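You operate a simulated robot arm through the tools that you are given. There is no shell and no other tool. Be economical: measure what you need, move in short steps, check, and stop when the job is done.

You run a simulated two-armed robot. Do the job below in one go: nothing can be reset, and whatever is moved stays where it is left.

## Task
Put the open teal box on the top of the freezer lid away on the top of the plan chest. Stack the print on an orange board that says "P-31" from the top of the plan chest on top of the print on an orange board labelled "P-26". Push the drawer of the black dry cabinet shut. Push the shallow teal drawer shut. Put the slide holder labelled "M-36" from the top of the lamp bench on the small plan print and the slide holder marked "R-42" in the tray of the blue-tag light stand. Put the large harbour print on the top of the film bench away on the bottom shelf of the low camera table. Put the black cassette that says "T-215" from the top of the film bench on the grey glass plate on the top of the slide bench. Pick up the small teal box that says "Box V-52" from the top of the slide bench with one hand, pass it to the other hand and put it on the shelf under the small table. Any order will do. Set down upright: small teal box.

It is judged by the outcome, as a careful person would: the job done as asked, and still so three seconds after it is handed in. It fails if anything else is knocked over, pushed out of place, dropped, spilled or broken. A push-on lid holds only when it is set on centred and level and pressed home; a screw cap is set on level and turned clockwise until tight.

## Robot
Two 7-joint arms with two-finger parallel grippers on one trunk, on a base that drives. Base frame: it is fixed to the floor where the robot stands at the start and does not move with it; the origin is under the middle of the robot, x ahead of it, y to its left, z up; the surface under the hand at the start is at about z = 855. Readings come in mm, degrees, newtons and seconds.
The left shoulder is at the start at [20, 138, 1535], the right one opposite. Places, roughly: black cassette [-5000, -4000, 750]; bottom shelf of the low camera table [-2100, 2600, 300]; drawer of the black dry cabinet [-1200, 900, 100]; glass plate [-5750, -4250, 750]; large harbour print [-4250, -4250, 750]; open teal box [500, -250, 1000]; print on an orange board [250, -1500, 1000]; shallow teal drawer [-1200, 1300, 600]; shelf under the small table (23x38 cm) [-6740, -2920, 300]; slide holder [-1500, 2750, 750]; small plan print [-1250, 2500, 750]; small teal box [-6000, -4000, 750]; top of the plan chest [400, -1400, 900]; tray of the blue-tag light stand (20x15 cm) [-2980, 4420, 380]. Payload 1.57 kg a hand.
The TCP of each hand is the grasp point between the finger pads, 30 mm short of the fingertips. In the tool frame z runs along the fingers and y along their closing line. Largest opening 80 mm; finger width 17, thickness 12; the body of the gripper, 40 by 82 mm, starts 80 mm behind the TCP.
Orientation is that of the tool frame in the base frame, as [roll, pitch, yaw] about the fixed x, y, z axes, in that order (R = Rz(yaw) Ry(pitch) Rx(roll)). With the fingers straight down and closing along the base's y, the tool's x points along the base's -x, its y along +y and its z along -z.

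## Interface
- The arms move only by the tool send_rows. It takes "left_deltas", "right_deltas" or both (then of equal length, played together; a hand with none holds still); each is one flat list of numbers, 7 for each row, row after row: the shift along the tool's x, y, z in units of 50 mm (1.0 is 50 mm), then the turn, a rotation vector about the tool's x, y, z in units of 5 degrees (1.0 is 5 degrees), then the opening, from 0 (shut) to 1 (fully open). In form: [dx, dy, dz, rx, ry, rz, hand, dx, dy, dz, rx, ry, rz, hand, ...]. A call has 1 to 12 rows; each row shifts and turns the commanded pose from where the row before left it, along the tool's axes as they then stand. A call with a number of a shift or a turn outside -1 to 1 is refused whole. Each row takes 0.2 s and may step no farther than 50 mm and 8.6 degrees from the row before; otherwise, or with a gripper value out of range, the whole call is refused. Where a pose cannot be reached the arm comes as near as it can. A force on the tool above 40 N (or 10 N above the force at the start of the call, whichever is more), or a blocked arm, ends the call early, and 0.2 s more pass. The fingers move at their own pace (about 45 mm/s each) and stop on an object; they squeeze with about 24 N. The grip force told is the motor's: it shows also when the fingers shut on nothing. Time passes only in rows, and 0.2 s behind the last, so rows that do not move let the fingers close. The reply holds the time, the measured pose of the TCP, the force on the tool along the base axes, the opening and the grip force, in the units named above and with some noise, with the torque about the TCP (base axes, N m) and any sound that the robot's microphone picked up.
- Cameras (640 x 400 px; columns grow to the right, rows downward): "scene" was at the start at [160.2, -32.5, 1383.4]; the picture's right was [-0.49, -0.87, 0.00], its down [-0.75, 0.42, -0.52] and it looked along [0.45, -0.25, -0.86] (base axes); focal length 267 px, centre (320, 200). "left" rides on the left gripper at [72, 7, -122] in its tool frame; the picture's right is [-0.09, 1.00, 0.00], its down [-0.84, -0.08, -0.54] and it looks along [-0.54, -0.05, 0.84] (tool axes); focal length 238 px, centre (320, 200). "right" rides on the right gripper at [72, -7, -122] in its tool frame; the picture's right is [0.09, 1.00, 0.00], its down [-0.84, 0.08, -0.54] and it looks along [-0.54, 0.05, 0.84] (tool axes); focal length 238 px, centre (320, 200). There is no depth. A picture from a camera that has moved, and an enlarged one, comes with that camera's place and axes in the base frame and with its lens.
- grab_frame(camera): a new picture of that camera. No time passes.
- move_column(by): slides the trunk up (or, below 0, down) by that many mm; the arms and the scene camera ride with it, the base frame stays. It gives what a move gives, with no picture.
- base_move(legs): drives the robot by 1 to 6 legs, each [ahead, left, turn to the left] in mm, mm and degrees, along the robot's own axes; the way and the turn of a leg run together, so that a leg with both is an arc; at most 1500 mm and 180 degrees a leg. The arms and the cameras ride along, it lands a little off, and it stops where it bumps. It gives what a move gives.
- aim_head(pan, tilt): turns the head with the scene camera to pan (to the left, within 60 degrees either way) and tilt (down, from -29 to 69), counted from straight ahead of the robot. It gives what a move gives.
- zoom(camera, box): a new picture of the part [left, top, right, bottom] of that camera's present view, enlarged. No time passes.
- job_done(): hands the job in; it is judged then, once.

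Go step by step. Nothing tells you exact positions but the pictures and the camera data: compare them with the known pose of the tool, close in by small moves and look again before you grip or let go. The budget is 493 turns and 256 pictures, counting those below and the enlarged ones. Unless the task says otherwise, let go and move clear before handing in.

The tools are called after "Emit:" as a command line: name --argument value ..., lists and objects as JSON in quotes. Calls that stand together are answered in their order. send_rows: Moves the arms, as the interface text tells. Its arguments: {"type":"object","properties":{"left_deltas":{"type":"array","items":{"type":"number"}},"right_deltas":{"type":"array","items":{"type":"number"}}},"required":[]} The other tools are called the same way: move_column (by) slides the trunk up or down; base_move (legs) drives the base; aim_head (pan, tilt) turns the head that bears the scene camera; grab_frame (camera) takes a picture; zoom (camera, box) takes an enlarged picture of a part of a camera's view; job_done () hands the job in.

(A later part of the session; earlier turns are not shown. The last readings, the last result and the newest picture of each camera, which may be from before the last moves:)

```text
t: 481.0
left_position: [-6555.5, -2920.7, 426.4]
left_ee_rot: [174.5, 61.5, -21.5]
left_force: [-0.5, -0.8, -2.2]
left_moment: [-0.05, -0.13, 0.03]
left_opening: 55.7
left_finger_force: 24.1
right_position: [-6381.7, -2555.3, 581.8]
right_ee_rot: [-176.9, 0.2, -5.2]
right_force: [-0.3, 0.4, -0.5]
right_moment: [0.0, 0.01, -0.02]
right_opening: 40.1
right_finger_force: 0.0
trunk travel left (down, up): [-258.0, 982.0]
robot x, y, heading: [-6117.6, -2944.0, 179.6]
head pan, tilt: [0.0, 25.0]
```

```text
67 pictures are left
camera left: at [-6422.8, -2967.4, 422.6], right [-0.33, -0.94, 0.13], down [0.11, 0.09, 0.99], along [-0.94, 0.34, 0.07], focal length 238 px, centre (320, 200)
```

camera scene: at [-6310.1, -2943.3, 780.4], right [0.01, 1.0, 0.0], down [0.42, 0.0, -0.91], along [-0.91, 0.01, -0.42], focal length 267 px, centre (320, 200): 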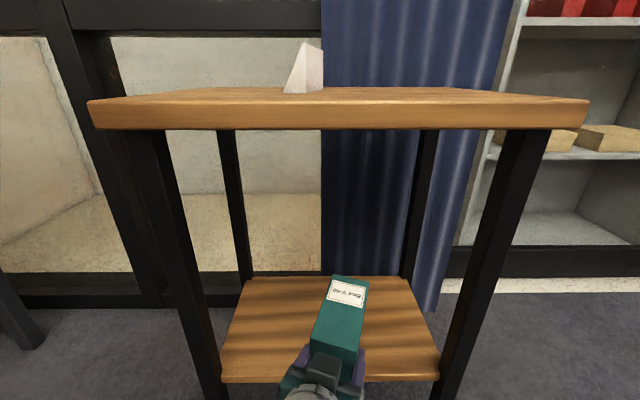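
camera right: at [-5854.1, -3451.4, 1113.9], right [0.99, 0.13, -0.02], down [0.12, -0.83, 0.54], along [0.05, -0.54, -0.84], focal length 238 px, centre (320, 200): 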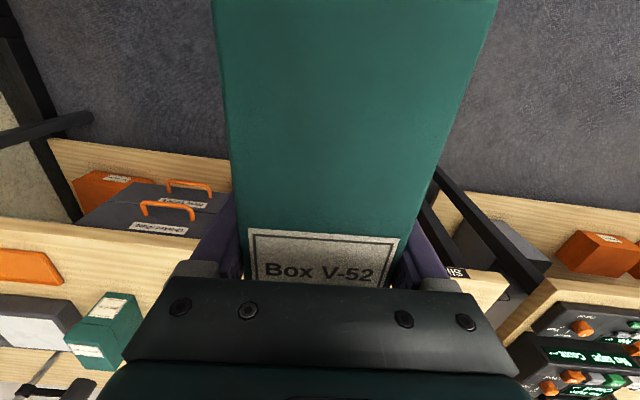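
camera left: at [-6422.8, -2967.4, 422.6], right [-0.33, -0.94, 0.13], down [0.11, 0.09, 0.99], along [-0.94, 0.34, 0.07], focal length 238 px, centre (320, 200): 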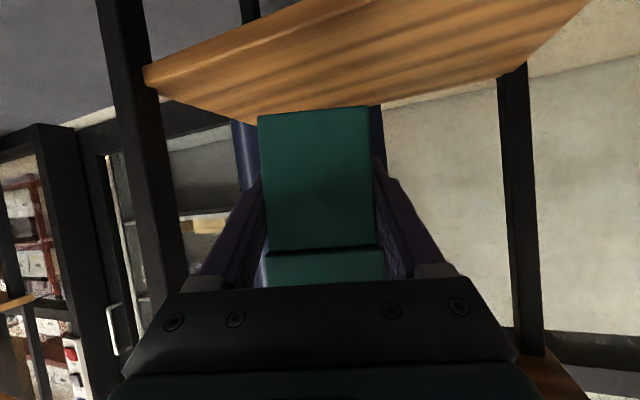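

Emit:
base_move --legs '[[130, 10, 0]]'

Emit:
move_column --by -65

Emit:
grab_frame --camera "left"

Emit:
aim_head --pan 0 --tilt 45

Emit:
grab_frame --camera "scene"

```text
t: 482.2
left_position: [-6685.8, -2932.0, 426.7]
left_ee_rot: [174.4, 61.3, -21.7]
left_force: [0.2, -0.9, -2.9]
left_moment: [-0.03, -0.12, -0.02]
left_opening: 55.8
left_finger_force: 23.8
right_position: [-6510.9, -2564.4, 580.8]
right_ee_rot: [-176.9, 0.2, -5.2]
right_force: [-0.1, -1.0, 0.8]
right_moment: [0.0, 0.0, -0.03]
right_opening: 39.9
right_finger_force: 0.0
trunk travel left (down, up): [-258.0, 982.0]
robot x, y, heading: [-6254.2, -2954.3, 179.6]
head pan, tilt: [0.0, 25.0]
```

```text
t: 483.3
left_position: [-6686.5, -2931.4, 361.1]
left_ee_rot: [174.2, 61.4, -21.6]
left_force: [-0.4, -0.2, -1.8]
left_moment: [-0.06, -0.11, 0.03]
left_opening: 55.8
left_finger_force: 23.9
right_position: [-6512.9, -2564.2, 516.6]
right_ee_rot: [-177.0, 0.3, -5.2]
right_force: [0.1, -0.1, 1.4]
right_moment: [0.02, -0.01, -0.02]
right_opening: 40.2
right_finger_force: 0.2
trunk travel left (down, up): [-193.0, 1047.0]
robot x, y, heading: [-6253.8, -2953.6, 179.4]
head pan, tilt: [0.0, 25.0]
```

```text
66 pictures are left
camera left: at [-6552.6, -2978.4, 357.0], right [-0.33, -0.94, 0.13], down [0.11, 0.1, 0.99], along [-0.94, 0.34, 0.07], focal length 238 px, centre (320, 200)
```

left: 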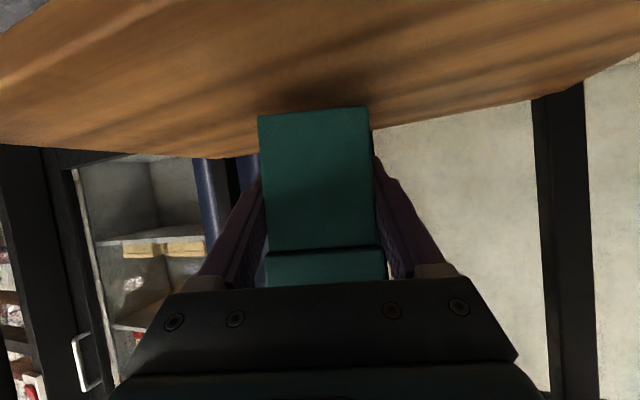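

```text
t: 484.1
left_position: [-6685.7, -2932.4, 361.8]
left_ee_rot: [174.2, 61.3, -21.7]
left_force: [0.6, -0.2, -2.6]
left_moment: [-0.02, -0.12, -0.02]
left_opening: 55.9
left_finger_force: 23.9
right_position: [-6511.8, -2564.2, 517.1]
right_ee_rot: [-176.9, 0.0, -5.3]
right_force: [1.4, 0.2, -0.9]
right_moment: [0.0, 0.0, 0.02]
right_opening: 40.2
right_finger_force: 0.1
trunk travel left (down, up): [-193.0, 1047.0]
robot x, y, heading: [-6250.9, -2955.2, 179.6]
head pan, tilt: [0.0, 45.0]
```

```text
65 pictures are left
camera scene: at [-6428.8, -2952.2, 684.9], right [0.01, 1.0, 0.0], down [0.71, -0.01, -0.71], along [-0.71, 0.01, -0.71], focal length 267 px, centre (320, 200)
```

scene: 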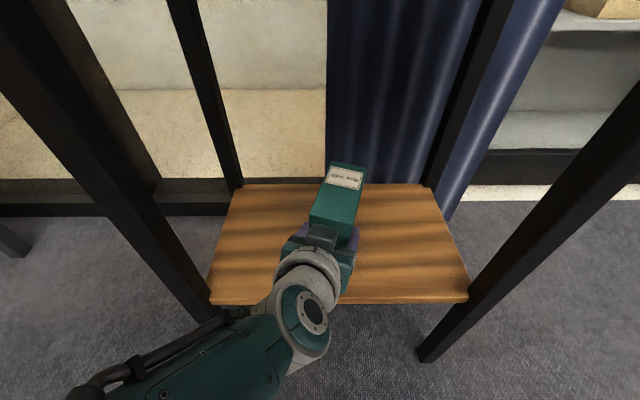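

Emit:
move_column --by -14

Emit:
move_column --by -6

Emit:
grab_frame --camera "left"

```text
t: 484.7
left_position: [-6686.4, -2931.6, 347.1]
left_ee_rot: [174.2, 61.2, -21.7]
left_force: [0.4, -0.1, -3.7]
left_moment: [-0.04, -0.1, -0.01]
left_opening: 55.7
left_finger_force: 23.6
right_position: [-6510.6, -2563.6, 502.9]
right_ee_rot: [-176.9, 0.2, -5.2]
right_force: [0.4, -0.2, 0.4]
right_moment: [0.03, 0.0, -0.03]
right_opening: 40.1
right_finger_force: 0.0
trunk travel left (down, up): [-179.0, 1061.0]
robot x, y, heading: [-6250.4, -2952.6, 179.5]
head pan, tilt: [0.0, 45.0]
```

```text
t: 485.3
left_position: [-6686.7, -2931.7, 342.2]
left_ee_rot: [174.3, 61.4, -21.6]
left_force: [2.9, -0.2, 7.0]
left_moment: [0.12, -0.47, -0.03]
left_opening: 55.9
left_finger_force: 23.7
right_position: [-6511.7, -2564.4, 496.7]
right_ee_rot: [-177.0, 0.2, -5.3]
right_force: [1.1, 0.3, -0.6]
right_moment: [0.0, 0.01, 0.03]
right_opening: 40.0
right_finger_force: 0.1
trunk travel left (down, up): [-173.0, 1067.0]
robot x, y, heading: [-6247.4, -2952.3, 179.4]
head pan, tilt: [0.0, 45.0]
```

```text
64 pictures are left
camera left: at [-6553.1, -2978.2, 337.7], right [-0.33, -0.94, 0.13], down [0.11, 0.1, 0.99], along [-0.94, 0.34, 0.07], focal length 238 px, centre (320, 200)
```

left: 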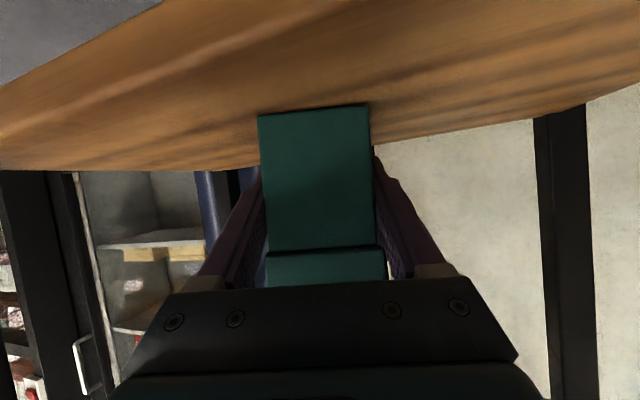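

Emit:
move_column --by -3

Emit:
send_rows --left_deltas '[0, 0, 0, 0, 0, 0, 0.72, 0, 0, 0, 0, 0, 0, 0.8, 0, 0, 0, 0, 0, 0, 1, 0, 0, 0, 0, 0, 0, 1]'

Emit:
grab_frame --camera "left"

```text
t: 485.8
left_position: [-6688.6, -2932.4, 340.1]
left_ee_rot: [174.3, 61.5, -21.7]
left_force: [3.4, -0.9, 13.0]
left_moment: [0.41, -0.14, -0.08]
left_opening: 56.1
left_finger_force: 24.2
right_position: [-6512.0, -2563.1, 493.2]
right_ee_rot: [-176.8, 0.2, -5.1]
right_force: [0.6, -0.3, 0.0]
right_moment: [0.0, -0.02, 0.01]
right_opening: 39.8
right_finger_force: 0.1
trunk travel left (down, up): [-170.0, 1070.0]
robot x, y, heading: [-6251.4, -2958.5, 179.6]
head pan, tilt: [0.0, 45.0]
```

```text
t: 486.8
left_position: [-6685.9, -2931.3, 338.9]
left_ee_rot: [174.2, 61.3, -21.6]
left_force: [0.5, 0.0, -0.3]
left_moment: [0.0, 0.02, 0.02]
left_opening: 80.1
left_finger_force: 0.1
right_position: [-6512.6, -2563.6, 493.2]
right_ee_rot: [-177.0, 0.3, -5.1]
right_force: [0.0, 0.0, 0.2]
right_moment: [0.0, -0.04, -0.01]
right_opening: 39.8
right_finger_force: 0.0
trunk travel left (down, up): [-170.0, 1070.0]
robot x, y, heading: [-6249.1, -2957.8, 179.5]
head pan, tilt: [0.0, 45.0]
```

```text
63 pictures are left
camera left: at [-6552.8, -2978.2, 334.0], right [-0.33, -0.94, 0.13], down [0.11, 0.1, 0.99], along [-0.94, 0.34, 0.07], focal length 238 px, centre (320, 200)
```

left: 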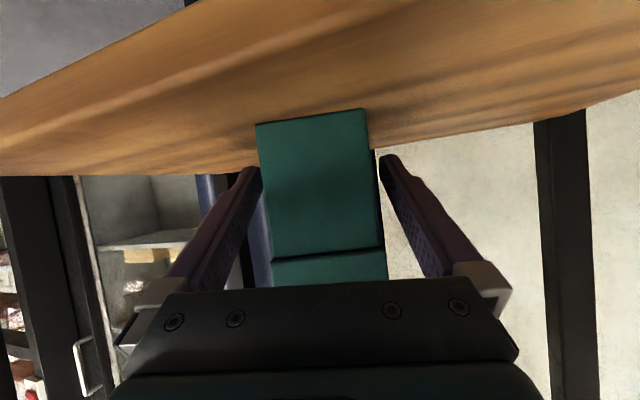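

Released upright on the shelf. Withdraw along the finger direction.

Emit:
base_move --legs '[[-150, 60, 0], [-350, 0, 0]]'

Emit:
aim_head --pan 0 --tilt 30

Emit:
grab_frame --camera "scene"

```text
t: 490.1
left_position: [-6197.0, -2999.1, 338.0]
left_ee_rot: [174.2, 61.3, -21.2]
left_force: [0.2, 0.8, 0.8]
left_moment: [0.01, -0.03, -0.01]
left_opening: 80.0
left_finger_force: 0.1
right_position: [-6028.6, -2629.7, 493.6]
right_ee_rot: [-176.9, 0.3, -4.7]
right_force: [0.5, -0.5, -0.2]
right_moment: [0.03, -0.02, 0.01]
right_opening: 40.2
right_finger_force: 0.1
trunk travel left (down, up): [-170.0, 1070.0]
robot x, y, heading: [-5757.0, -3022.0, -179.9]
head pan, tilt: [0.0, 45.0]
```

```text
t: 490.8
left_position: [-6195.9, -3000.5, 338.0]
left_ee_rot: [174.2, 61.4, -21.2]
left_force: [0.3, 0.1, 0.1]
left_moment: [-0.01, 0.03, 0.0]
left_opening: 80.3
left_finger_force: 0.1
right_position: [-6025.7, -2629.8, 494.2]
right_ee_rot: [-176.8, 0.1, -4.6]
right_force: [-0.5, 0.2, -0.3]
right_moment: [0.04, -0.01, 0.02]
right_opening: 40.0
right_finger_force: 0.2
trunk travel left (down, up): [-170.0, 1070.0]
robot x, y, heading: [-5762.7, -3019.6, -179.8]
head pan, tilt: [0.0, 30.0]
```

```text
62 pictures are left
camera scene: at [-5948.3, -3017.6, 684.4], right [0.0, 1.0, 0.0], down [0.5, 0.0, -0.87], along [-0.87, 0.0, -0.5], focal length 267 px, centre (320, 200)
```

scene: 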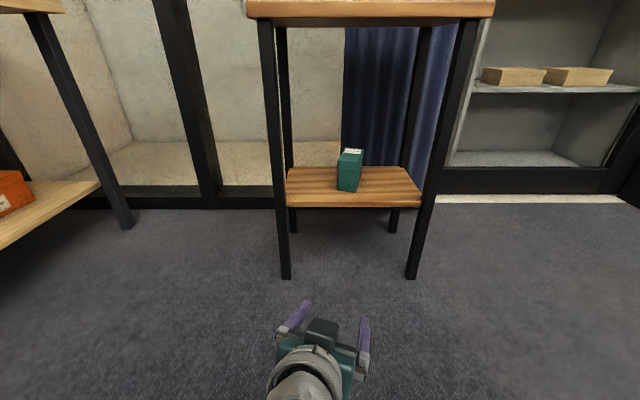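

Box V-52 is placed. Last: the harbour print. Raise, untilt the left hand, turn to face the benches and go to the film bench's left part.

Emit:
move_column --by 400

Emit:
move_column --by 130

Emit:
send_rows --left_deltas '[0.3, 0, -0.5, 0, 1, 0, 0.5, 0.3, 0, -0.5, 0, 1, 0, 0.5, 0.3, 0, -0.5, 0, 1, 0, 0.5, 0.3, 0, -0.2, 0, 1, 0, 0.5, 0, 0, 0, 0, 1, 0, 0.5, 0, 0, 0, 0, 1, 0, 0.5, 0, 0, 0, 0, 1, 0, 0.5, 0, 0, 0, 0, 1, 0, 0.5, 0, 0, 0, 0, 1, 0, 0.5, 0, 0, 0, 0, 1, 0, 0.5, 0, 0, 0, 0, 1, 0, 0.5, 0, 0, 0, 0, 1, 0, 0.5]'

Emit:
base_move --legs '[[0, 0, 90], [0, 1450, 0]]'

Emit:
aim_head --pan 0 --tilt 25

Emit:
grab_frame --camera "scene"

```text
t: 494.7
left_position: [-6196.6, -3000.0, 738.9]
left_ee_rot: [174.2, 61.3, -21.3]
left_force: [-0.3, -0.4, -0.2]
left_moment: [-0.03, 0.0, 0.0]
left_opening: 79.9
left_finger_force: 0.1
right_position: [-6026.2, -2631.6, 893.4]
right_ee_rot: [-176.9, 0.2, -4.7]
right_force: [0.9, 0.1, -0.3]
right_moment: [0.02, -0.04, 0.0]
right_opening: 39.8
right_finger_force: 0.1
trunk travel left (down, up): [-570.0, 670.0]
robot x, y, heading: [-5758.4, -3015.6, -180.0]
head pan, tilt: [0.0, 30.0]
```

```text
t: 496.2
left_position: [-6196.6, -3000.0, 867.9]
left_ee_rot: [174.3, 61.2, -21.2]
left_force: [-0.7, 0.3, 0.0]
left_moment: [-0.01, -0.02, 0.05]
left_opening: 79.9
left_finger_force: 0.1
right_position: [-6025.6, -2630.3, 1023.0]
right_ee_rot: [-176.9, 0.2, -4.6]
right_force: [0.9, -0.3, 0.0]
right_moment: [-0.01, 0.03, 0.0]
right_opening: 40.1
right_finger_force: 0.0
trunk travel left (down, up): [-700.0, 540.0]
robot x, y, heading: [-5759.3, -3018.4, -179.8]
head pan, tilt: [0.0, 30.0]
```

```text
t: 499.0
left_position: [-6128.7, -3061.3, 858.7]
left_ee_rot: [173.2, 3.9, -12.9]
left_force: [-0.2, -0.5, 0.1]
left_moment: [0.0, -0.01, -0.02]
left_opening: 40.1
left_finger_force: 0.1
left hand out of reach, approached as far as the arm can: row 1, 2
right_position: [-6026.2, -2631.3, 1023.8]
right_ee_rot: [-176.9, 0.2, -4.6]
right_force: [-0.5, -0.5, 0.4]
right_moment: [-0.02, -0.02, 0.05]
right_opening: 40.2
right_finger_force: 0.0
trunk travel left (down, up): [-700.0, 540.0]
robot x, y, heading: [-5758.1, -3016.3, -180.1]
head pan, tilt: [0.0, 30.0]
stopped in row 12 (left hand): the arm was blocked; the commanded pose is now the measured one
```

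```text
t: 510.1
left_position: [-4248.9, -3362.5, 856.4]
left_ee_rot: [173.2, 3.9, 79.2]
left_force: [-0.2, 0.4, 0.4]
left_moment: [0.03, -0.04, 0.0]
left_opening: 39.9
left_finger_force: 0.0
right_position: [-4683.7, -3278.8, 1023.1]
right_ee_rot: [-177.0, 0.2, 87.7]
right_force: [-1.4, -0.2, -0.4]
right_moment: [0.01, -0.02, 0.02]
right_opening: 40.0
right_finger_force: 0.0
trunk travel left (down, up): [-700.0, 540.0]
robot x, y, heading: [-4310.9, -2998.6, -88.0]
head pan, tilt: [0.0, 30.0]
```

```text
t: 510.7
left_position: [-4248.9, -3362.9, 857.1]
left_ee_rot: [173.1, 3.8, 79.3]
left_force: [-0.3, -0.2, -0.5]
left_moment: [0.0, 0.01, 0.0]
left_opening: 40.1
left_finger_force: 0.0
right_position: [-4684.7, -3279.3, 1024.4]
right_ee_rot: [-176.8, 0.2, 87.6]
right_force: [-0.1, 0.2, 0.2]
right_moment: [0.01, 0.0, 0.01]
right_opening: 40.0
right_finger_force: 0.2
trunk travel left (down, up): [-700.0, 540.0]
robot x, y, heading: [-4304.0, -2998.8, -87.9]
head pan, tilt: [0.0, 25.0]
```

```text
61 pictures are left
camera scene: at [-4297.3, -3188.3, 1222.4], right [-1.0, -0.04, 0.0], down [-0.02, 0.42, -0.91], along [0.04, -0.91, -0.42], focal length 267 px, centre (320, 200)
```

scene: 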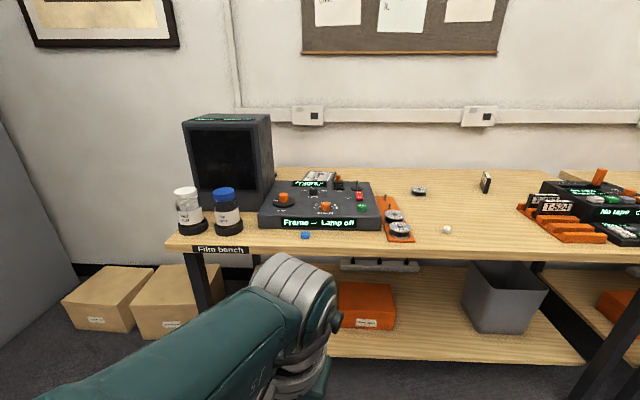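

Emit:
zoom --camera "scene" --box '[250, 150, 450, 250]'

```text
3.20 times, centred on (350, 200) of scene
camera zoom: at [-4297.3, -3188.3, 1222.4], right [-1.0, -0.04, 0.0], down [-0.02, 0.42, -0.91], along [0.04, -0.91, -0.42], focal length 854 px, centre (224, 200)
```

zoom: 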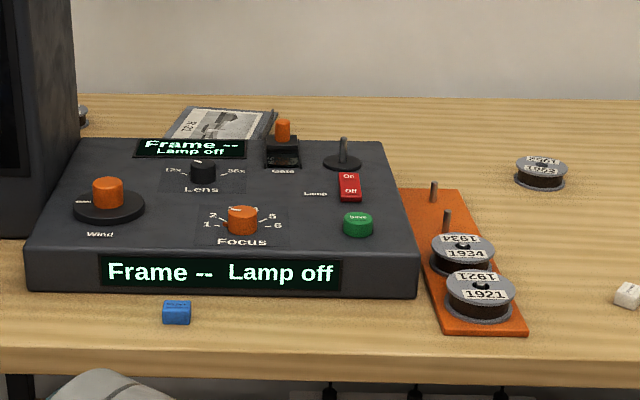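

Emit:
move_column --by 250

Emit:
base_move --legs '[[560, 0, -2]]'

Emit:
aim_head --pan 0 --tilt 50

Emit:
grab_frame --camera "scene"

```text
t: 513.3
left_position: [-4248.5, -3362.7, 1107.8]
left_ee_rot: [173.1, 3.9, 79.2]
left_force: [0.0, -0.2, 0.2]
left_moment: [0.01, 0.0, 0.04]
left_opening: 40.3
left_finger_force: 0.1
right_position: [-4684.0, -3279.1, 1273.1]
right_ee_rot: [-176.9, 0.2, 87.6]
right_force: [-0.2, 0.6, -0.3]
right_moment: [0.02, 0.01, 0.03]
right_opening: 39.7
right_finger_force: 0.0
trunk travel left (down, up): [-950.0, 290.0]
robot x, y, heading: [-4308.9, -2998.0, -87.9]
head pan, tilt: [0.0, 25.0]
```

```text
t: 516.5
left_position: [-4243.3, -3919.5, 1106.5]
left_ee_rot: [173.3, 3.9, 77.9]
left_force: [-1.0, 0.0, -0.3]
left_moment: [-0.01, 0.02, -0.01]
left_opening: 40.1
left_finger_force: 0.1
right_position: [-4676.5, -3824.3, 1273.2]
right_ee_rot: [-176.9, 0.2, 86.2]
right_force: [-0.6, -0.8, 0.5]
right_moment: [-0.01, -0.03, -0.03]
right_opening: 40.6
right_finger_force: 0.2
trunk travel left (down, up): [-950.0, 290.0]
robot x, y, heading: [-4296.1, -3551.5, -89.2]
head pan, tilt: [0.0, 25.0]
```

```text
t: 517.4
left_position: [-4243.4, -3919.3, 1107.0]
left_ee_rot: [173.1, 3.9, 77.8]
left_force: [0.1, 0.4, 0.1]
left_moment: [0.05, 0.01, 0.01]
left_opening: 40.1
left_finger_force: 0.0
right_position: [-4675.8, -3823.5, 1272.8]
right_ee_rot: [-176.9, 0.2, 86.0]
right_force: [0.1, 1.0, 0.5]
right_moment: [-0.02, 0.01, 0.03]
right_opening: 40.1
right_finger_force: 0.1
trunk travel left (down, up): [-950.0, 290.0]
robot x, y, heading: [-4292.2, -3550.8, -89.3]
head pan, tilt: [0.0, 50.0]
```

```text
59 pictures are left
camera scene: at [-4287.9, -3727.9, 1435.0], right [-1.0, -0.01, 0.0], down [-0.01, 0.77, -0.64], along [0.01, -0.64, -0.77], focal length 267 px, centre (320, 200)
```

scene: 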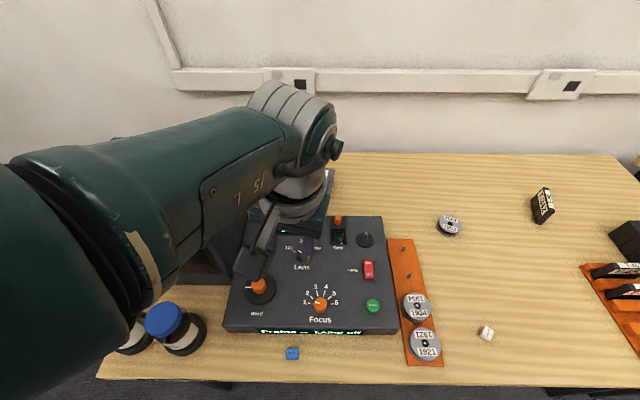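

Emit:
send_rows --left_deltas '[0.7, 0.6, 0, 0, 0, 0, 0.5, 0.7, 0.6, 0, 0, 0, 0, 0.5, 0.7, 0.6, 0, 0, 0, 0, 0.5, 0.6, 0.6, 0, 0, 0, 0, 0.5]'

Emit:
grab_frame --camera "scene"

```text
t: 518.4
left_position: [-4174.5, -3793.1, 1095.0]
left_ee_rot: [172.4, 4.0, 78.3]
left_force: [0.9, 0.6, -0.2]
left_moment: [-0.02, 0.05, 0.01]
left_opening: 39.9
left_finger_force: 0.0
left hand out of reach, approached as far as the arm can: row 2, 3, 4
right_position: [-4676.4, -3822.6, 1274.1]
right_ee_rot: [-177.0, 0.1, 86.2]
right_force: [-0.6, -0.5, 0.5]
right_moment: [0.01, 0.03, 0.01]
right_opening: 39.9
right_finger_force: 0.2
trunk travel left (down, up): [-950.0, 290.0]
robot x, y, heading: [-4289.6, -3549.7, -89.1]
head pan, tilt: [0.0, 50.0]
```

```text
58 pictures are left
camera scene: at [-4287.9, -3727.9, 1435.0], right [-1.0, -0.01, 0.0], down [-0.01, 0.77, -0.64], along [0.01, -0.64, -0.77], focal length 267 px, centre (320, 200)
```

scene: 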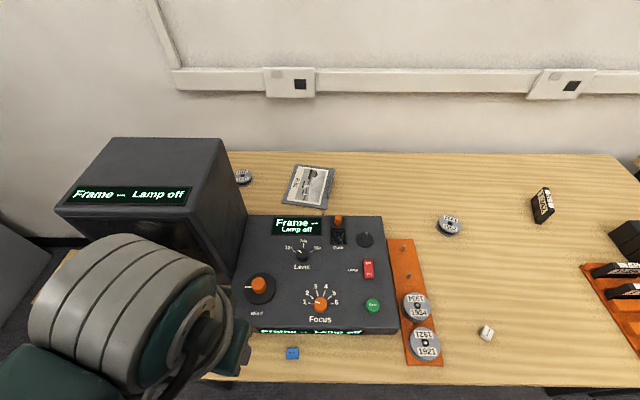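

Emit:
zoom --camera "scene" --box '[230, 145, 400, 250]'

```text
3.76 times, centred on (315, 198) of scene
camera zoom: at [-4287.9, -3727.9, 1435.0], right [-1.0, -0.01, 0.0], down [-0.01, 0.77, -0.64], along [0.01, -0.64, -0.77], focal length 1004 px, centre (339, 209)
```

zoom: 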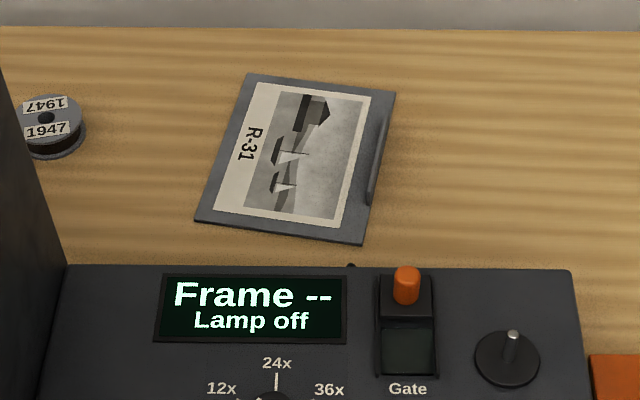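

The large harbour print (R-31, with boats) lies behind the control box; its tab is on the right edge at ≈[-4313,-4306], yaw ≈-9°. Raise the left hand out of the way and set the right hand to 35° tilt and yaw.

Emit:
send_rows --left_deltas '[0, 0.3, -0.9, 0, 0, 0, 0.5, 0, 0.3, -0.9, 0, 0, 0, 0.5, 0, 0.2, -0.9, 0, 0, 0, 0.5, 0, 0.2, -0.9, 0, 0, 0, 0.5, 0, 0, -0.9, 0, 0, 0, 0.5, 0, 0, -0.9, 0, 0, 0, 0.5, 0, 0, -0.9, 0, 0, 0, 0.5]' --right_deltas '[-0.6, 0.7, 0, 0, 0, 0, 0.5, -0.6, 0.7, 0, 0, 0, 0, 0.5, -0.6, 0.7, 0, 0, 0, 0, 0.5, -0.5, 0.7, 0, 0, 0, 0, 0.5, 0, 0.7, 0, 0, 0, 0.5, 0.5, 0, 0.7, 0, 0, 0, 0.5, 0.5, 0, 0.7, 0, 0, 0, 0.2, 0.5]'

Emit:
send_rows --right_deltas '[0, 0, 0, 0, -1, 0, 0.5, 0, 0, 0, 0, -1, 0, 0.5, 0, 0, 0, 0, -1, 0, 0.5, 0, 0, 0, 0, -1, 0, 0.5, 0, 0, 0, 0, -1, 0, 0.5, 0, 0, 0, 0, -1, 0, 0.5, 0, 0, 0, 0, -1, 0, 0.5]'

```text
t: 520.2
left_position: [-4183.2, -3755.6, 1205.2]
left_ee_rot: [171.5, 2.2, 82.2]
left_force: [-0.3, -0.1, 0.1]
left_moment: [0.0, 0.0, -0.01]
left_opening: 40.1
left_finger_force: 0.0
left hand out of reach, approached as far as the arm can: row 1, 2, 3, 4, 5, 6, 7
right_position: [-4449.4, -3963.6, 1260.6]
right_ee_rot: [-176.2, 1.0, 79.1]
right_force: [0.1, 0.3, 0.0]
right_moment: [0.02, 0.01, 0.03]
right_opening: 39.8
right_finger_force: 0.1
trunk travel left (down, up): [-950.0, 290.0]
robot x, y, heading: [-4292.1, -3549.6, -89.0]
head pan, tilt: [0.0, 50.0]
stopped in row 7 (left hand): the arm was blocked; the commanded pose is now the measured one
```

```text
t: 522.0
left_position: [-4182.2, -3756.4, 1204.7]
left_ee_rot: [171.6, 2.1, 82.2]
left_force: [0.5, -0.3, -1.2]
left_moment: [0.0, -0.02, -0.02]
left_opening: 39.7
left_finger_force: 0.0
right_position: [-4491.6, -3968.3, 1265.8]
right_ee_rot: [-168.2, 37.6, 84.7]
right_force: [0.1, -0.3, 0.0]
right_moment: [0.01, 0.04, -0.01]
right_opening: 40.2
right_finger_force: 0.1
trunk travel left (down, up): [-950.0, 290.0]
robot x, y, heading: [-4290.6, -3551.5, -88.9]
head pan, tilt: [0.0, 50.0]
stopped in row 7 (right hand): the arm was blocked; the commanded pose is now the measured one
```

Emit:
base_move --legs '[[-300, 0, -1]]'

Emit:
send_rows --left_deltas '[0, 0.9, 0.3, 0, 0, 0, 0.5, 0, 0.9, 0.3, 0, 0, 0, 0.5, 0, 0.9, 0, 0, 0, 0, 0.5, 0.3, 0.9, 0, 0, 0, 0, 0.5, 0.3, 0.9, 0, 0, 0, 0, 0.5, 0.6, 0.6, 0, 0, 0, 0, 0.5, 0.9, 0, 0, 0, 0, 0, 0.5]' --right_deltas '[0, 0, 0.6, -0.8, 0, 0, 0.5, 0, 0, 0.6, -0.8, 0, 0, 0.5, 0, 0, 0.5, -0.6, 0, 0, 0.5, 0, 0, 0, 0, 0, 0.6, 0.5, 0, 0, 0, 0, 0, 0, 0.5, 0, 0, 0, 0, 0, 0, 0.5, 0, 0, 0, 0, 0, 0, 0.5]'

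Emit:
move_column --by -350

```text
t: 524.0
left_position: [-4186.2, -3458.2, 1206.1]
left_ee_rot: [171.5, 2.2, 81.2]
left_force: [0.4, 0.1, 0.3]
left_moment: [0.02, 0.01, 0.03]
left_opening: 40.1
left_finger_force: 0.0
right_position: [-4498.6, -3666.0, 1264.9]
right_ee_rot: [-168.1, 37.6, 83.9]
right_force: [0.0, 0.0, -0.2]
right_moment: [-0.02, -0.01, 0.01]
right_opening: 40.0
right_finger_force: 0.0
trunk travel left (down, up): [-950.0, 290.0]
robot x, y, heading: [-4294.9, -3255.6, -89.8]
head pan, tilt: [0.0, 50.0]
```

```text
t: 525.6
left_position: [-4111.0, -3327.4, 1184.3]
left_ee_rot: [171.5, 2.3, 81.3]
left_force: [0.3, -0.1, 0.1]
left_moment: [-0.01, -0.03, -0.02]
left_opening: 40.1
left_finger_force: 0.1
left hand out of reach, approached as far as the arm can: row 1, 2, 3, 4, 5, 6, 7
right_position: [-4515.7, -3716.5, 1196.6]
right_ee_rot: [178.5, 37.5, 80.1]
right_force: [0.4, 0.1, 0.7]
right_moment: [0.02, -0.02, 0.06]
right_opening: 40.0
right_finger_force: 0.1
trunk travel left (down, up): [-950.0, 290.0]
robot x, y, heading: [-4293.0, -3254.9, -90.0]
head pan, tilt: [0.0, 50.0]
```

```text
t: 529.0
left_position: [-4113.1, -3327.3, 834.1]
left_ee_rot: [171.4, 2.1, 81.2]
left_force: [0.6, -0.3, 0.2]
left_moment: [0.0, -0.05, -0.02]
left_opening: 40.1
left_finger_force: 0.1
right_position: [-4515.5, -3717.2, 847.0]
right_ee_rot: [178.6, 37.4, 80.0]
right_force: [-0.2, 0.0, -0.5]
right_moment: [0.01, -0.02, 0.0]
right_opening: 40.1
right_finger_force: 0.0
trunk travel left (down, up): [-600.0, 640.0]
robot x, y, heading: [-4294.0, -3253.3, -89.9]
head pan, tilt: [0.0, 50.0]
```

Emit:
send_rows --right_deltas '[-0.6, 0, -0.78, 0, 0, 0, 0.5, -0.6, 0, -0.78, 0, 0, 0, 0.5, -0.6, 0, -0.78, 0, 0, 0, 0.5, 0, 0.8, 0, 0, 0, 0, 0.5, 0, 0.8, 0, 0, 0, 0, 0.5, -0.68, 0.3, 0.53, 0, 0, 0, 0.5, -0.68, 0, 0.53, 0, 0, 0, 0.5, -0.68, 0, 0.53, 0, 0, 0, 0.5]' --left_deltas '[0.5, 0.3, -0.5, 0, 0, 0, 0.5, 0.5, 0.3, -0.5, 0, 0, 0, 0.5, 0, 0.5, -0.5, 0, 0, 0, 0.5, 0, 0.5, -0.5, 0, 0, 0, 0.5, 0, 0, 0, 0, 0, 0, 0.5, 0, 0, 0, 0, 0, 0, 0.5, 0, 0, 0, 0, 0, 0, 0.5, 0, 0, 0, 0, 0, 0, 0.5]'

Emit:
grab_frame --camera "scene"

```text
t: 530.8
left_position: [-4090.5, -3283.4, 825.4]
left_ee_rot: [171.4, 2.2, 81.3]
left_force: [0.8, 0.7, -0.5]
left_moment: [-0.02, 0.03, 0.02]
left_opening: 39.7
left_finger_force: 0.1
left hand out of reach, approached as far as the arm can: row 1, 2, 3, 4
right_position: [-4446.5, -3854.9, 997.4]
right_ee_rot: [178.4, 37.8, 79.8]
right_force: [0.2, 0.7, -1.6]
right_moment: [-0.12, 0.02, -0.03]
right_opening: 40.0
right_finger_force: 0.0
right hand out of reach, approached as far as the arm can: row 8
trunk travel left (down, up): [-600.0, 640.0]
robot x, y, heading: [-4292.7, -3250.0, -90.1]
head pan, tilt: [0.0, 50.0]
```

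```text
56 pictures are left
camera scene: at [-4292.5, -3429.4, 1084.8], right [-1.0, 0.0, 0.0], down [0.0, 0.77, -0.64], along [0.0, -0.64, -0.77], focal length 267 px, centre (320, 200)
```

scene: 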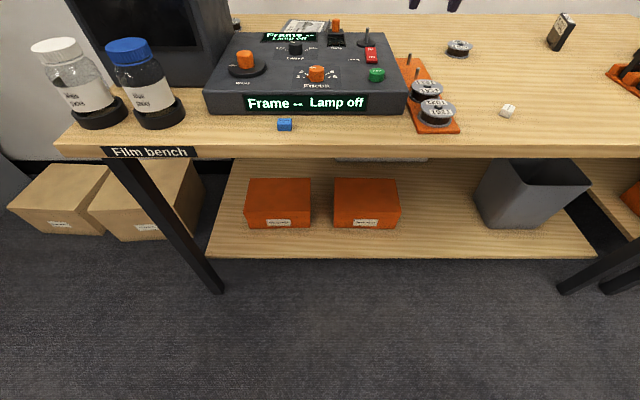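

Emit:
base_move --legs '[[0, 134, 0], [430, 0, 0]]'

Emit:
aim_head --pan -15 --tilt 30

Emit:
grab_frame --camera "right"

Emit:
grab_frame --camera "scene"

```text
t: 534.4
left_position: [-3959.3, -3718.5, 825.7]
left_ee_rot: [171.4, 2.0, 81.2]
left_force: [0.9, -0.1, -0.2]
left_moment: [0.03, 0.0, -0.02]
left_opening: 40.0
left_finger_force: 0.0
right_position: [-4313.8, -4288.9, 996.9]
right_ee_rot: [178.6, 37.4, 80.2]
right_force: [-0.1, 0.3, 0.3]
right_moment: [-0.01, 0.0, -0.06]
right_opening: 40.0
right_finger_force: 0.2
trunk travel left (down, up): [-600.0, 640.0]
robot x, y, heading: [-4160.8, -3687.2, -90.2]
head pan, tilt: [0.0, 50.0]
```

```text
t: 535.2
left_position: [-3957.6, -3719.5, 826.1]
left_ee_rot: [171.4, 2.1, 81.3]
left_force: [0.7, -0.3, 0.1]
left_moment: [0.01, -0.05, -0.03]
left_opening: 40.0
left_finger_force: 0.1
right_position: [-4313.1, -4288.5, 996.4]
right_ee_rot: [178.7, 37.5, 80.1]
right_force: [-0.7, -0.3, 0.1]
right_moment: [-0.02, -0.01, 0.03]
right_opening: 39.8
right_finger_force: 0.0
trunk travel left (down, up): [-600.0, 640.0]
robot x, y, heading: [-4162.3, -3686.3, -89.9]
head pan, tilt: [-15.0, 30.0]
```

```text
55 pictures are left
camera right: at [-4301.2, -4157.8, 1049.5], right [1.0, -0.08, -0.04], down [0.01, -0.34, 0.94], along [-0.09, -0.94, -0.34], focal length 238 px, centre (320, 200)
```

right: 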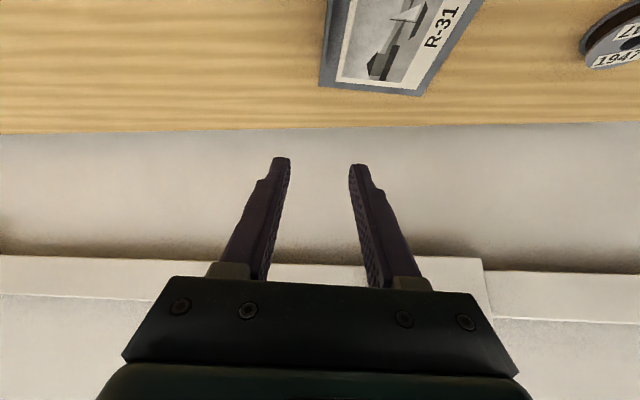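

```text
54 pictures are left
camera scene: at [-4182.8, -3874.4, 1114.4], right [-0.97, 0.26, 0.0], down [0.13, 0.48, -0.87], along [-0.22, -0.84, -0.5], focal length 267 px, centre (320, 200)
```

scene: 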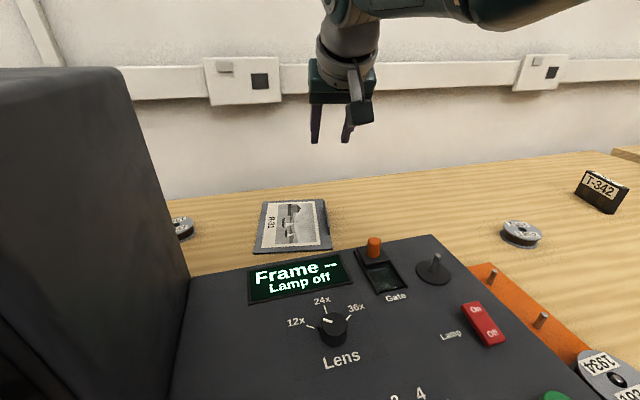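

Emit:
base_move --legs '[[22, 0, 0]]'

Emit:
move_column --by -105

Emit:
grab_frame --camera "right"

Emit:
zoom --camera "scene" --box '[230, 80, 430, 260]'

```text
t: 536.0
left_position: [-3956.9, -3740.8, 825.3]
left_ee_rot: [171.4, 2.1, 81.3]
left_force: [-1.0, -0.9, 0.2]
left_moment: [-0.01, 0.03, 0.0]
left_opening: 40.0
left_finger_force: 0.1
right_position: [-4314.0, -4308.8, 996.4]
right_ee_rot: [178.6, 37.5, 80.1]
right_force: [-0.7, 0.5, -0.5]
right_moment: [-0.02, -0.01, -0.01]
right_opening: 40.0
right_finger_force: 0.1
trunk travel left (down, up): [-600.0, 640.0]
robot x, y, heading: [-4159.9, -3708.8, -90.3]
head pan, tilt: [-15.0, 30.0]
```

```text
t: 537.4
left_position: [-3959.1, -3740.5, 720.5]
left_ee_rot: [171.4, 2.1, 81.3]
left_force: [-0.2, 0.4, 0.4]
left_moment: [0.01, 0.03, 0.0]
left_opening: 39.7
left_finger_force: 0.0
right_position: [-4313.2, -4310.0, 891.3]
right_ee_rot: [178.6, 37.5, 80.2]
right_force: [-0.8, -0.5, 0.5]
right_moment: [0.0, 0.01, -0.04]
right_opening: 40.0
right_finger_force: 0.1
trunk travel left (down, up): [-495.0, 745.0]
robot x, y, heading: [-4162.8, -3708.1, -89.9]
head pan, tilt: [-15.0, 30.0]
```

```text
53 pictures are left
camera right: at [-4301.3, -4179.0, 944.5], right [1.0, -0.08, -0.04], down [0.01, -0.34, 0.94], along [-0.09, -0.94, -0.34], focal length 238 px, centre (320, 200)
```

right: 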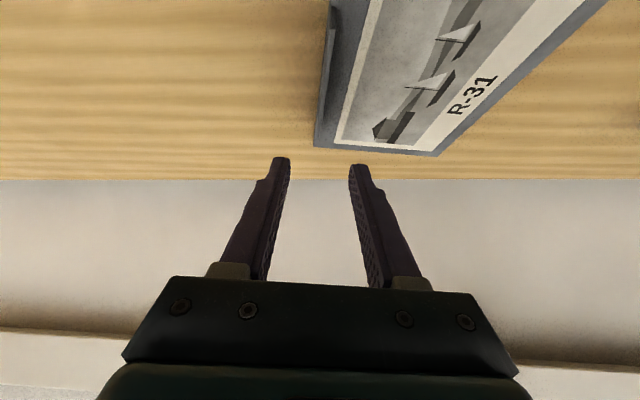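

```text
2.22 times, centred on (330, 170) of scene
camera zoom: at [-4182.9, -3895.5, 1009.5], right [-0.97, 0.26, 0.0], down [0.13, 0.48, -0.87], along [-0.23, -0.84, -0.5], focal length 593 px, centre (298, 267)
```

zoom: 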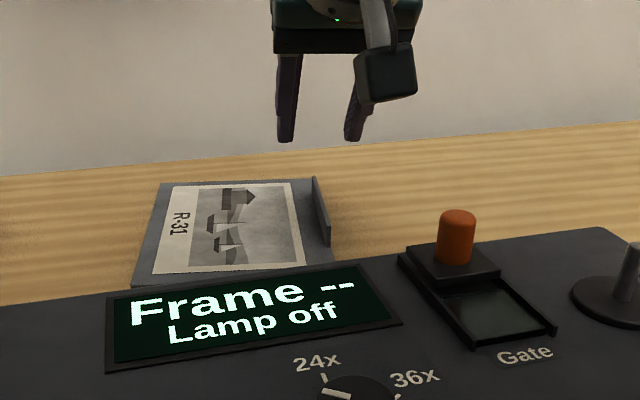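

Emit:
base_move --legs '[[-8, 0, 0]]'

Emit:
move_column --by -42

Emit:
zoom --camera "scene" --box '[230, 40, 430, 200]'

Emit:
zoom --camera "right" --box '[220, 20, 460, 200]'

```text
t: 538.1
left_position: [-3957.7, -3733.4, 719.2]
left_ee_rot: [171.4, 2.1, 81.3]
left_force: [0.1, 0.2, 0.1]
left_moment: [-0.01, -0.02, 0.04]
left_opening: 40.0
left_finger_force: 0.1
right_position: [-4314.1, -4302.0, 890.4]
right_ee_rot: [178.6, 37.5, 80.1]
right_force: [-0.7, 0.1, -0.3]
right_moment: [-0.01, 0.01, 0.0]
right_opening: 40.1
right_finger_force: 0.1
trunk travel left (down, up): [-495.0, 745.0]
robot x, y, heading: [-4160.3, -3702.6, -90.1]
head pan, tilt: [-15.0, 30.0]
```

```text
t: 539.0
left_position: [-3957.9, -3732.3, 677.9]
left_ee_rot: [171.4, 2.1, 81.4]
left_force: [0.1, -0.5, -0.6]
left_moment: [0.02, -0.03, -0.01]
left_opening: 40.2
left_finger_force: 0.0
right_position: [-4313.1, -4301.7, 848.9]
right_ee_rot: [178.6, 37.6, 80.1]
right_force: [-0.3, 0.6, 0.8]
right_moment: [-0.02, -0.04, 0.03]
right_opening: 40.0
right_finger_force: 0.1
trunk travel left (down, up): [-453.0, 787.0]
robot x, y, heading: [-4162.6, -3701.1, -90.2]
head pan, tilt: [-15.0, 30.0]
```

```text
2.50 times, centred on (330, 120) of scene
camera zoom: at [-4182.9, -3887.8, 967.5], right [-0.97, 0.26, 0.0], down [0.13, 0.48, -0.87], along [-0.23, -0.84, -0.5], focal length 667 px, centre (295, 400)
```

zoom: 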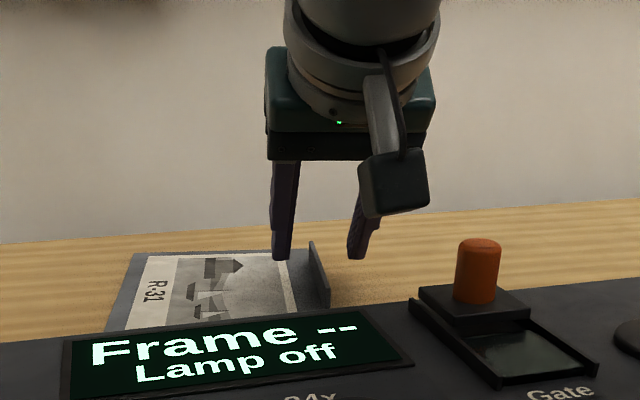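

```text
2.22 times, centred on (340, 110) of right
camera zoom: at [-4301.2, -4171.2, 902.4], right [1.0, -0.08, -0.04], down [0.01, -0.34, 0.94], along [-0.09, -0.94, -0.34], focal length 530 px, centre (276, 400)
```

zoom: 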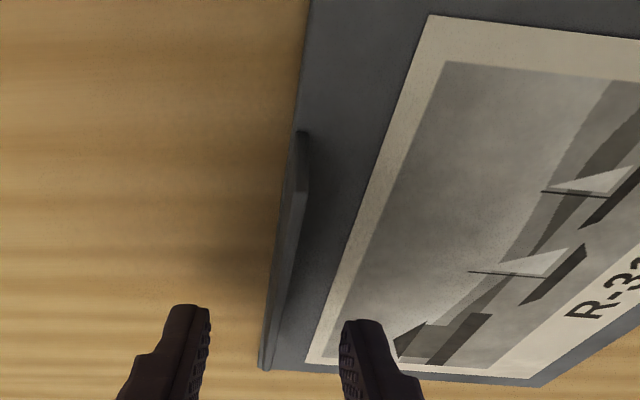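

The tab lies centred between the fingers. Lower the last 14 mm and close.

Emit:
move_column --by -14

Emit:
send_rows --right_deltas '[0, 0, 0, 0, 0, 0, 0.25, 0, 0, 0, 0, 0, 0, 0.05, 0, 0, 0, 0, 0, 0, 0, 0, 0, 0, 0, 0, 0, 0]'

Emit:
zoom --camera "right" --box '[220, 20, 460, 200]'

```text
t: 539.6
left_position: [-3957.9, -3732.8, 664.0]
left_ee_rot: [171.4, 2.1, 81.3]
left_force: [-0.3, -0.1, -0.2]
left_moment: [0.03, 0.0, -0.01]
left_opening: 40.2
left_finger_force: 0.1
right_position: [-4313.7, -4302.2, 835.3]
right_ee_rot: [178.5, 37.4, 80.1]
right_force: [0.1, 1.2, -0.6]
right_moment: [-0.01, -0.02, -0.02]
right_opening: 40.1
right_finger_force: 0.0
trunk travel left (down, up): [-439.0, 801.0]
robot x, y, heading: [-4162.7, -3700.7, -90.1]
head pan, tilt: [-15.0, 30.0]
```

```text
t: 540.6
left_position: [-3957.4, -3733.3, 663.4]
left_ee_rot: [171.2, 2.1, 81.2]
left_force: [0.0, 0.5, -0.2]
left_moment: [0.0, 0.02, -0.01]
left_opening: 39.9
left_finger_force: 0.1
right_position: [-4313.3, -4300.9, 835.0]
right_ee_rot: [178.5, 37.5, 80.0]
right_force: [0.2, 1.4, 0.7]
right_moment: [-0.01, 0.07, -0.01]
right_opening: 2.5
right_finger_force: 23.7
trunk travel left (down, up): [-439.0, 801.0]
robot x, y, heading: [-4157.6, -3703.1, -90.0]
head pan, tilt: [-15.0, 30.0]
```

```text
2.22 times, centred on (340, 110) of right
camera zoom: at [-4301.3, -4171.2, 888.5], right [1.0, -0.08, -0.04], down [0.01, -0.34, 0.94], along [-0.09, -0.94, -0.34], focal length 530 px, centre (276, 400)
```

zoom: 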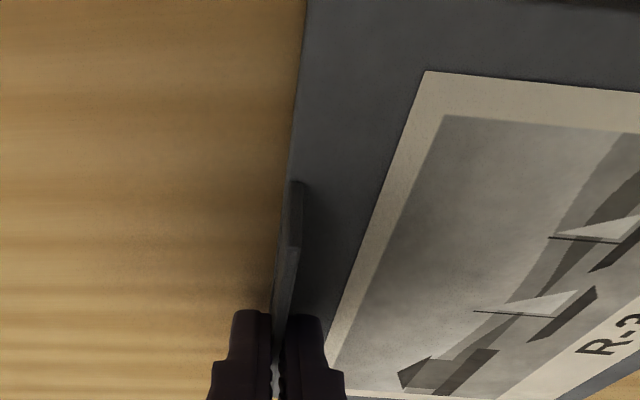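

Emit:
move_column --by 40

Emit:
grab_frame --camera "scene"

```text
t: 541.4
left_position: [-3958.2, -3732.8, 704.4]
left_ee_rot: [171.4, 2.1, 81.3]
left_force: [0.1, 0.4, 0.0]
left_moment: [-0.02, 0.0, 0.02]
left_opening: 40.1
left_finger_force: 0.0
right_position: [-4314.4, -4302.1, 874.7]
right_ee_rot: [178.6, 37.4, 80.1]
right_force: [-0.2, 0.1, -0.7]
right_moment: [-0.02, 0.05, 0.0]
right_opening: 2.9
right_finger_force: 23.8
trunk travel left (down, up): [-479.0, 761.0]
robot x, y, heading: [-4160.2, -3701.5, -89.9]
head pan, tilt: [-15.0, 30.0]
```

```text
48 pictures are left
camera scene: at [-4182.9, -3887.6, 993.5], right [-0.97, 0.26, 0.0], down [0.13, 0.48, -0.87], along [-0.23, -0.84, -0.5], focal length 267 px, centre (320, 200)
```

scene: 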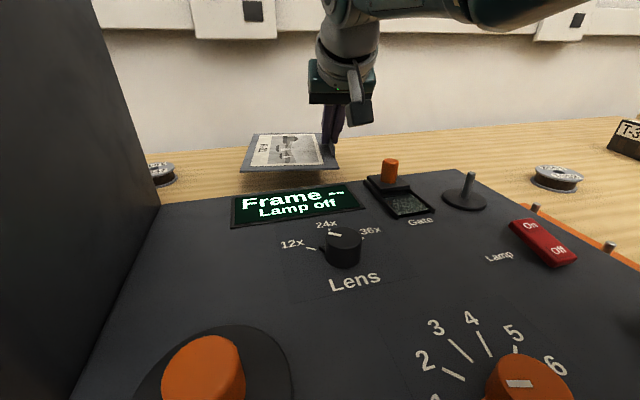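

Held level. Lift further, back off, and travel to the camera table.

Emit:
move_column --by 140

Emit:
base_move --legs '[[-850, 0, 0]]'

Emit:
grab_frame --camera "scene"

```text
t: 543.1
left_position: [-3958.9, -3732.2, 845.4]
left_ee_rot: [171.4, 2.1, 81.2]
left_force: [-0.3, 0.1, 0.5]
left_moment: [-0.01, 0.01, -0.03]
left_opening: 40.0
left_finger_force: 0.1
right_position: [-4312.8, -4300.3, 1014.9]
right_ee_rot: [178.6, 37.5, 80.1]
right_force: [0.0, 0.3, -0.9]
right_moment: [0.0, 0.04, 0.01]
right_opening: 2.7
right_finger_force: 24.0
trunk travel left (down, up): [-619.0, 621.0]
robot x, y, heading: [-4164.9, -3702.3, -90.0]
head pan, tilt: [-15.0, 30.0]
```

```text
t: 547.6
left_position: [-3951.2, -2883.6, 844.0]
left_ee_rot: [171.5, 2.1, 80.7]
left_force: [-0.2, 0.4, -0.2]
left_moment: [0.02, 0.02, 0.0]
left_opening: 39.9
left_finger_force: 0.1
right_position: [-4315.3, -3448.7, 1014.4]
right_ee_rot: [178.6, 37.5, 79.5]
right_force: [0.4, 0.4, -1.2]
right_moment: [0.01, 0.0, 0.02]
right_opening: 2.6
right_finger_force: 24.6
trunk travel left (down, up): [-619.0, 621.0]
robot x, y, heading: [-4154.9, -2852.8, -90.8]
head pan, tilt: [-15.0, 30.0]
```

```text
47 pictures are left
camera scene: at [-4179.0, -3036.2, 1133.5], right [-0.96, 0.27, 0.0], down [0.14, 0.48, -0.87], along [-0.23, -0.83, -0.5], focal length 267 px, centre (320, 200)
```

scene: 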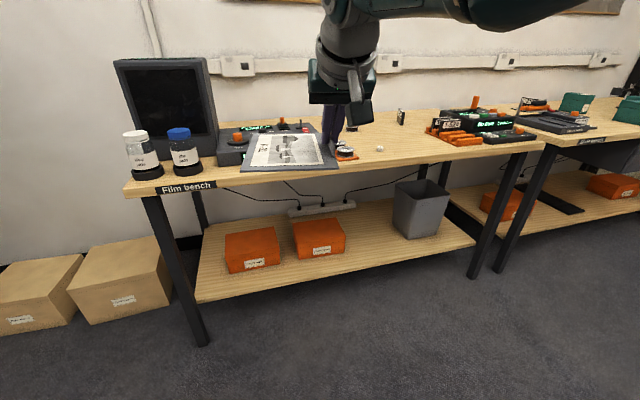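

Emit:
base_move --legs '[[-150, 0, 0.8], [0, 1500, 0], [0, 150, 0], [-1500, 0, 0], [-400, 0, 0]]'

Emit:
grab_frame --camera "right"

```text
t: 566.0
left_position: [-2274.1, -861.8, 844.1]
left_ee_rot: [171.4, 2.1, 80.3]
left_force: [0.6, -0.2, 0.2]
left_moment: [0.02, -0.03, 0.01]
left_opening: 40.0
left_finger_force: 0.1
right_position: [-2640.5, -1423.0, 1015.0]
right_ee_rot: [178.6, 37.5, 79.0]
right_force: [0.6, -0.5, -0.7]
right_moment: [0.05, 0.08, -0.01]
right_opening: 2.5
right_finger_force: 24.0
trunk travel left (down, up): [-619.0, 621.0]
robot x, y, heading: [-2475.7, -827.4, -91.2]
head pan, tilt: [-15.0, 30.0]
```

```text
46 pictures are left
camera right: at [-2625.3, -1293.7, 1068.5], right [0.99, -0.1, -0.04], down [0.0, -0.34, 0.94], along [-0.11, -0.94, -0.34], focal length 238 px, centre (320, 200)
```

right: 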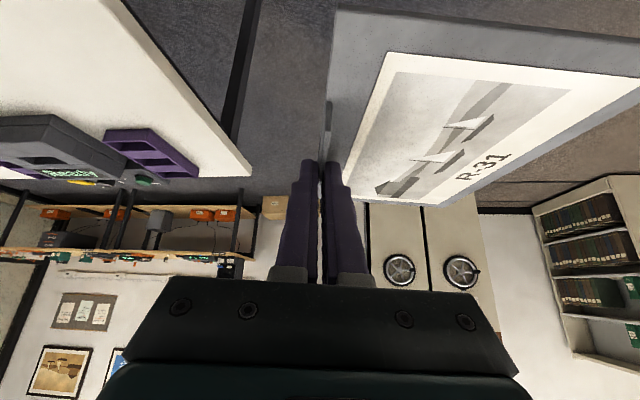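

Emit:
base_move --legs '[[-500, -440, 1.2], [-1500, 0, 0], [-1000, 0, 0]]'

Emit:
aim_head --pan 40 --tilt 25

Emit:
grab_frame --camera "scene"

```text
t: 581.7
left_position: [-2704.5, 2167.0, 844.9]
left_ee_rot: [171.4, 2.2, 80.5]
left_force: [0.1, 0.2, -0.1]
left_moment: [0.01, 0.02, 0.0]
left_opening: 40.1
left_finger_force: 0.0
right_position: [-3067.5, 1602.3, 1014.0]
right_ee_rot: [178.6, 37.5, 79.4]
right_force: [-0.1, 0.0, -0.4]
right_moment: [0.0, 0.04, 0.01]
right_opening: 2.9
right_finger_force: 24.0
trunk travel left (down, up): [-619.0, 621.0]
robot x, y, heading: [-2908.2, 2201.3, -90.9]
head pan, tilt: [-15.0, 30.0]
```

```text
t: 582.9
left_position: [-2702.7, 2167.6, 845.0]
left_ee_rot: [171.4, 2.3, 80.4]
left_force: [0.9, -1.0, 1.3]
left_moment: [0.0, 0.0, 0.0]
left_opening: 39.9
left_finger_force: 0.0
right_position: [-3067.0, 1602.2, 1015.8]
right_ee_rot: [178.6, 37.5, 79.4]
right_force: [0.2, -0.5, 0.1]
right_moment: [0.0, 0.03, -0.03]
right_opening: 2.6
right_finger_force: 24.3
trunk travel left (down, up): [-619.0, 621.0]
robot x, y, heading: [-2905.8, 2200.4, -90.8]
head pan, tilt: [40.0, 25.0]
```

```text
45 pictures are left
camera scene: at [-2848.2, 2030.2, 1141.4], right [-0.78, -0.63, 0.0], down [-0.27, 0.33, -0.91], along [0.57, -0.7, -0.42], focal length 267 px, centre (320, 200)
```

scene: 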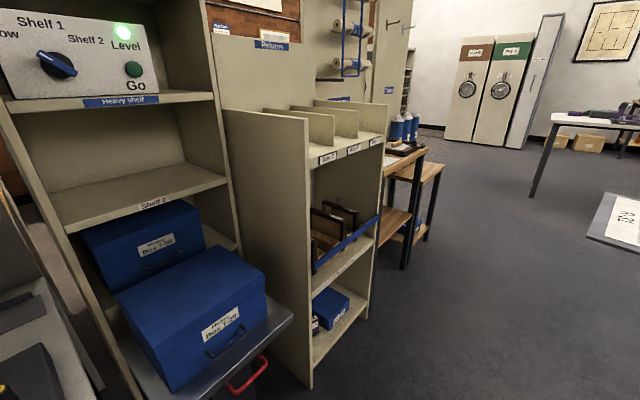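

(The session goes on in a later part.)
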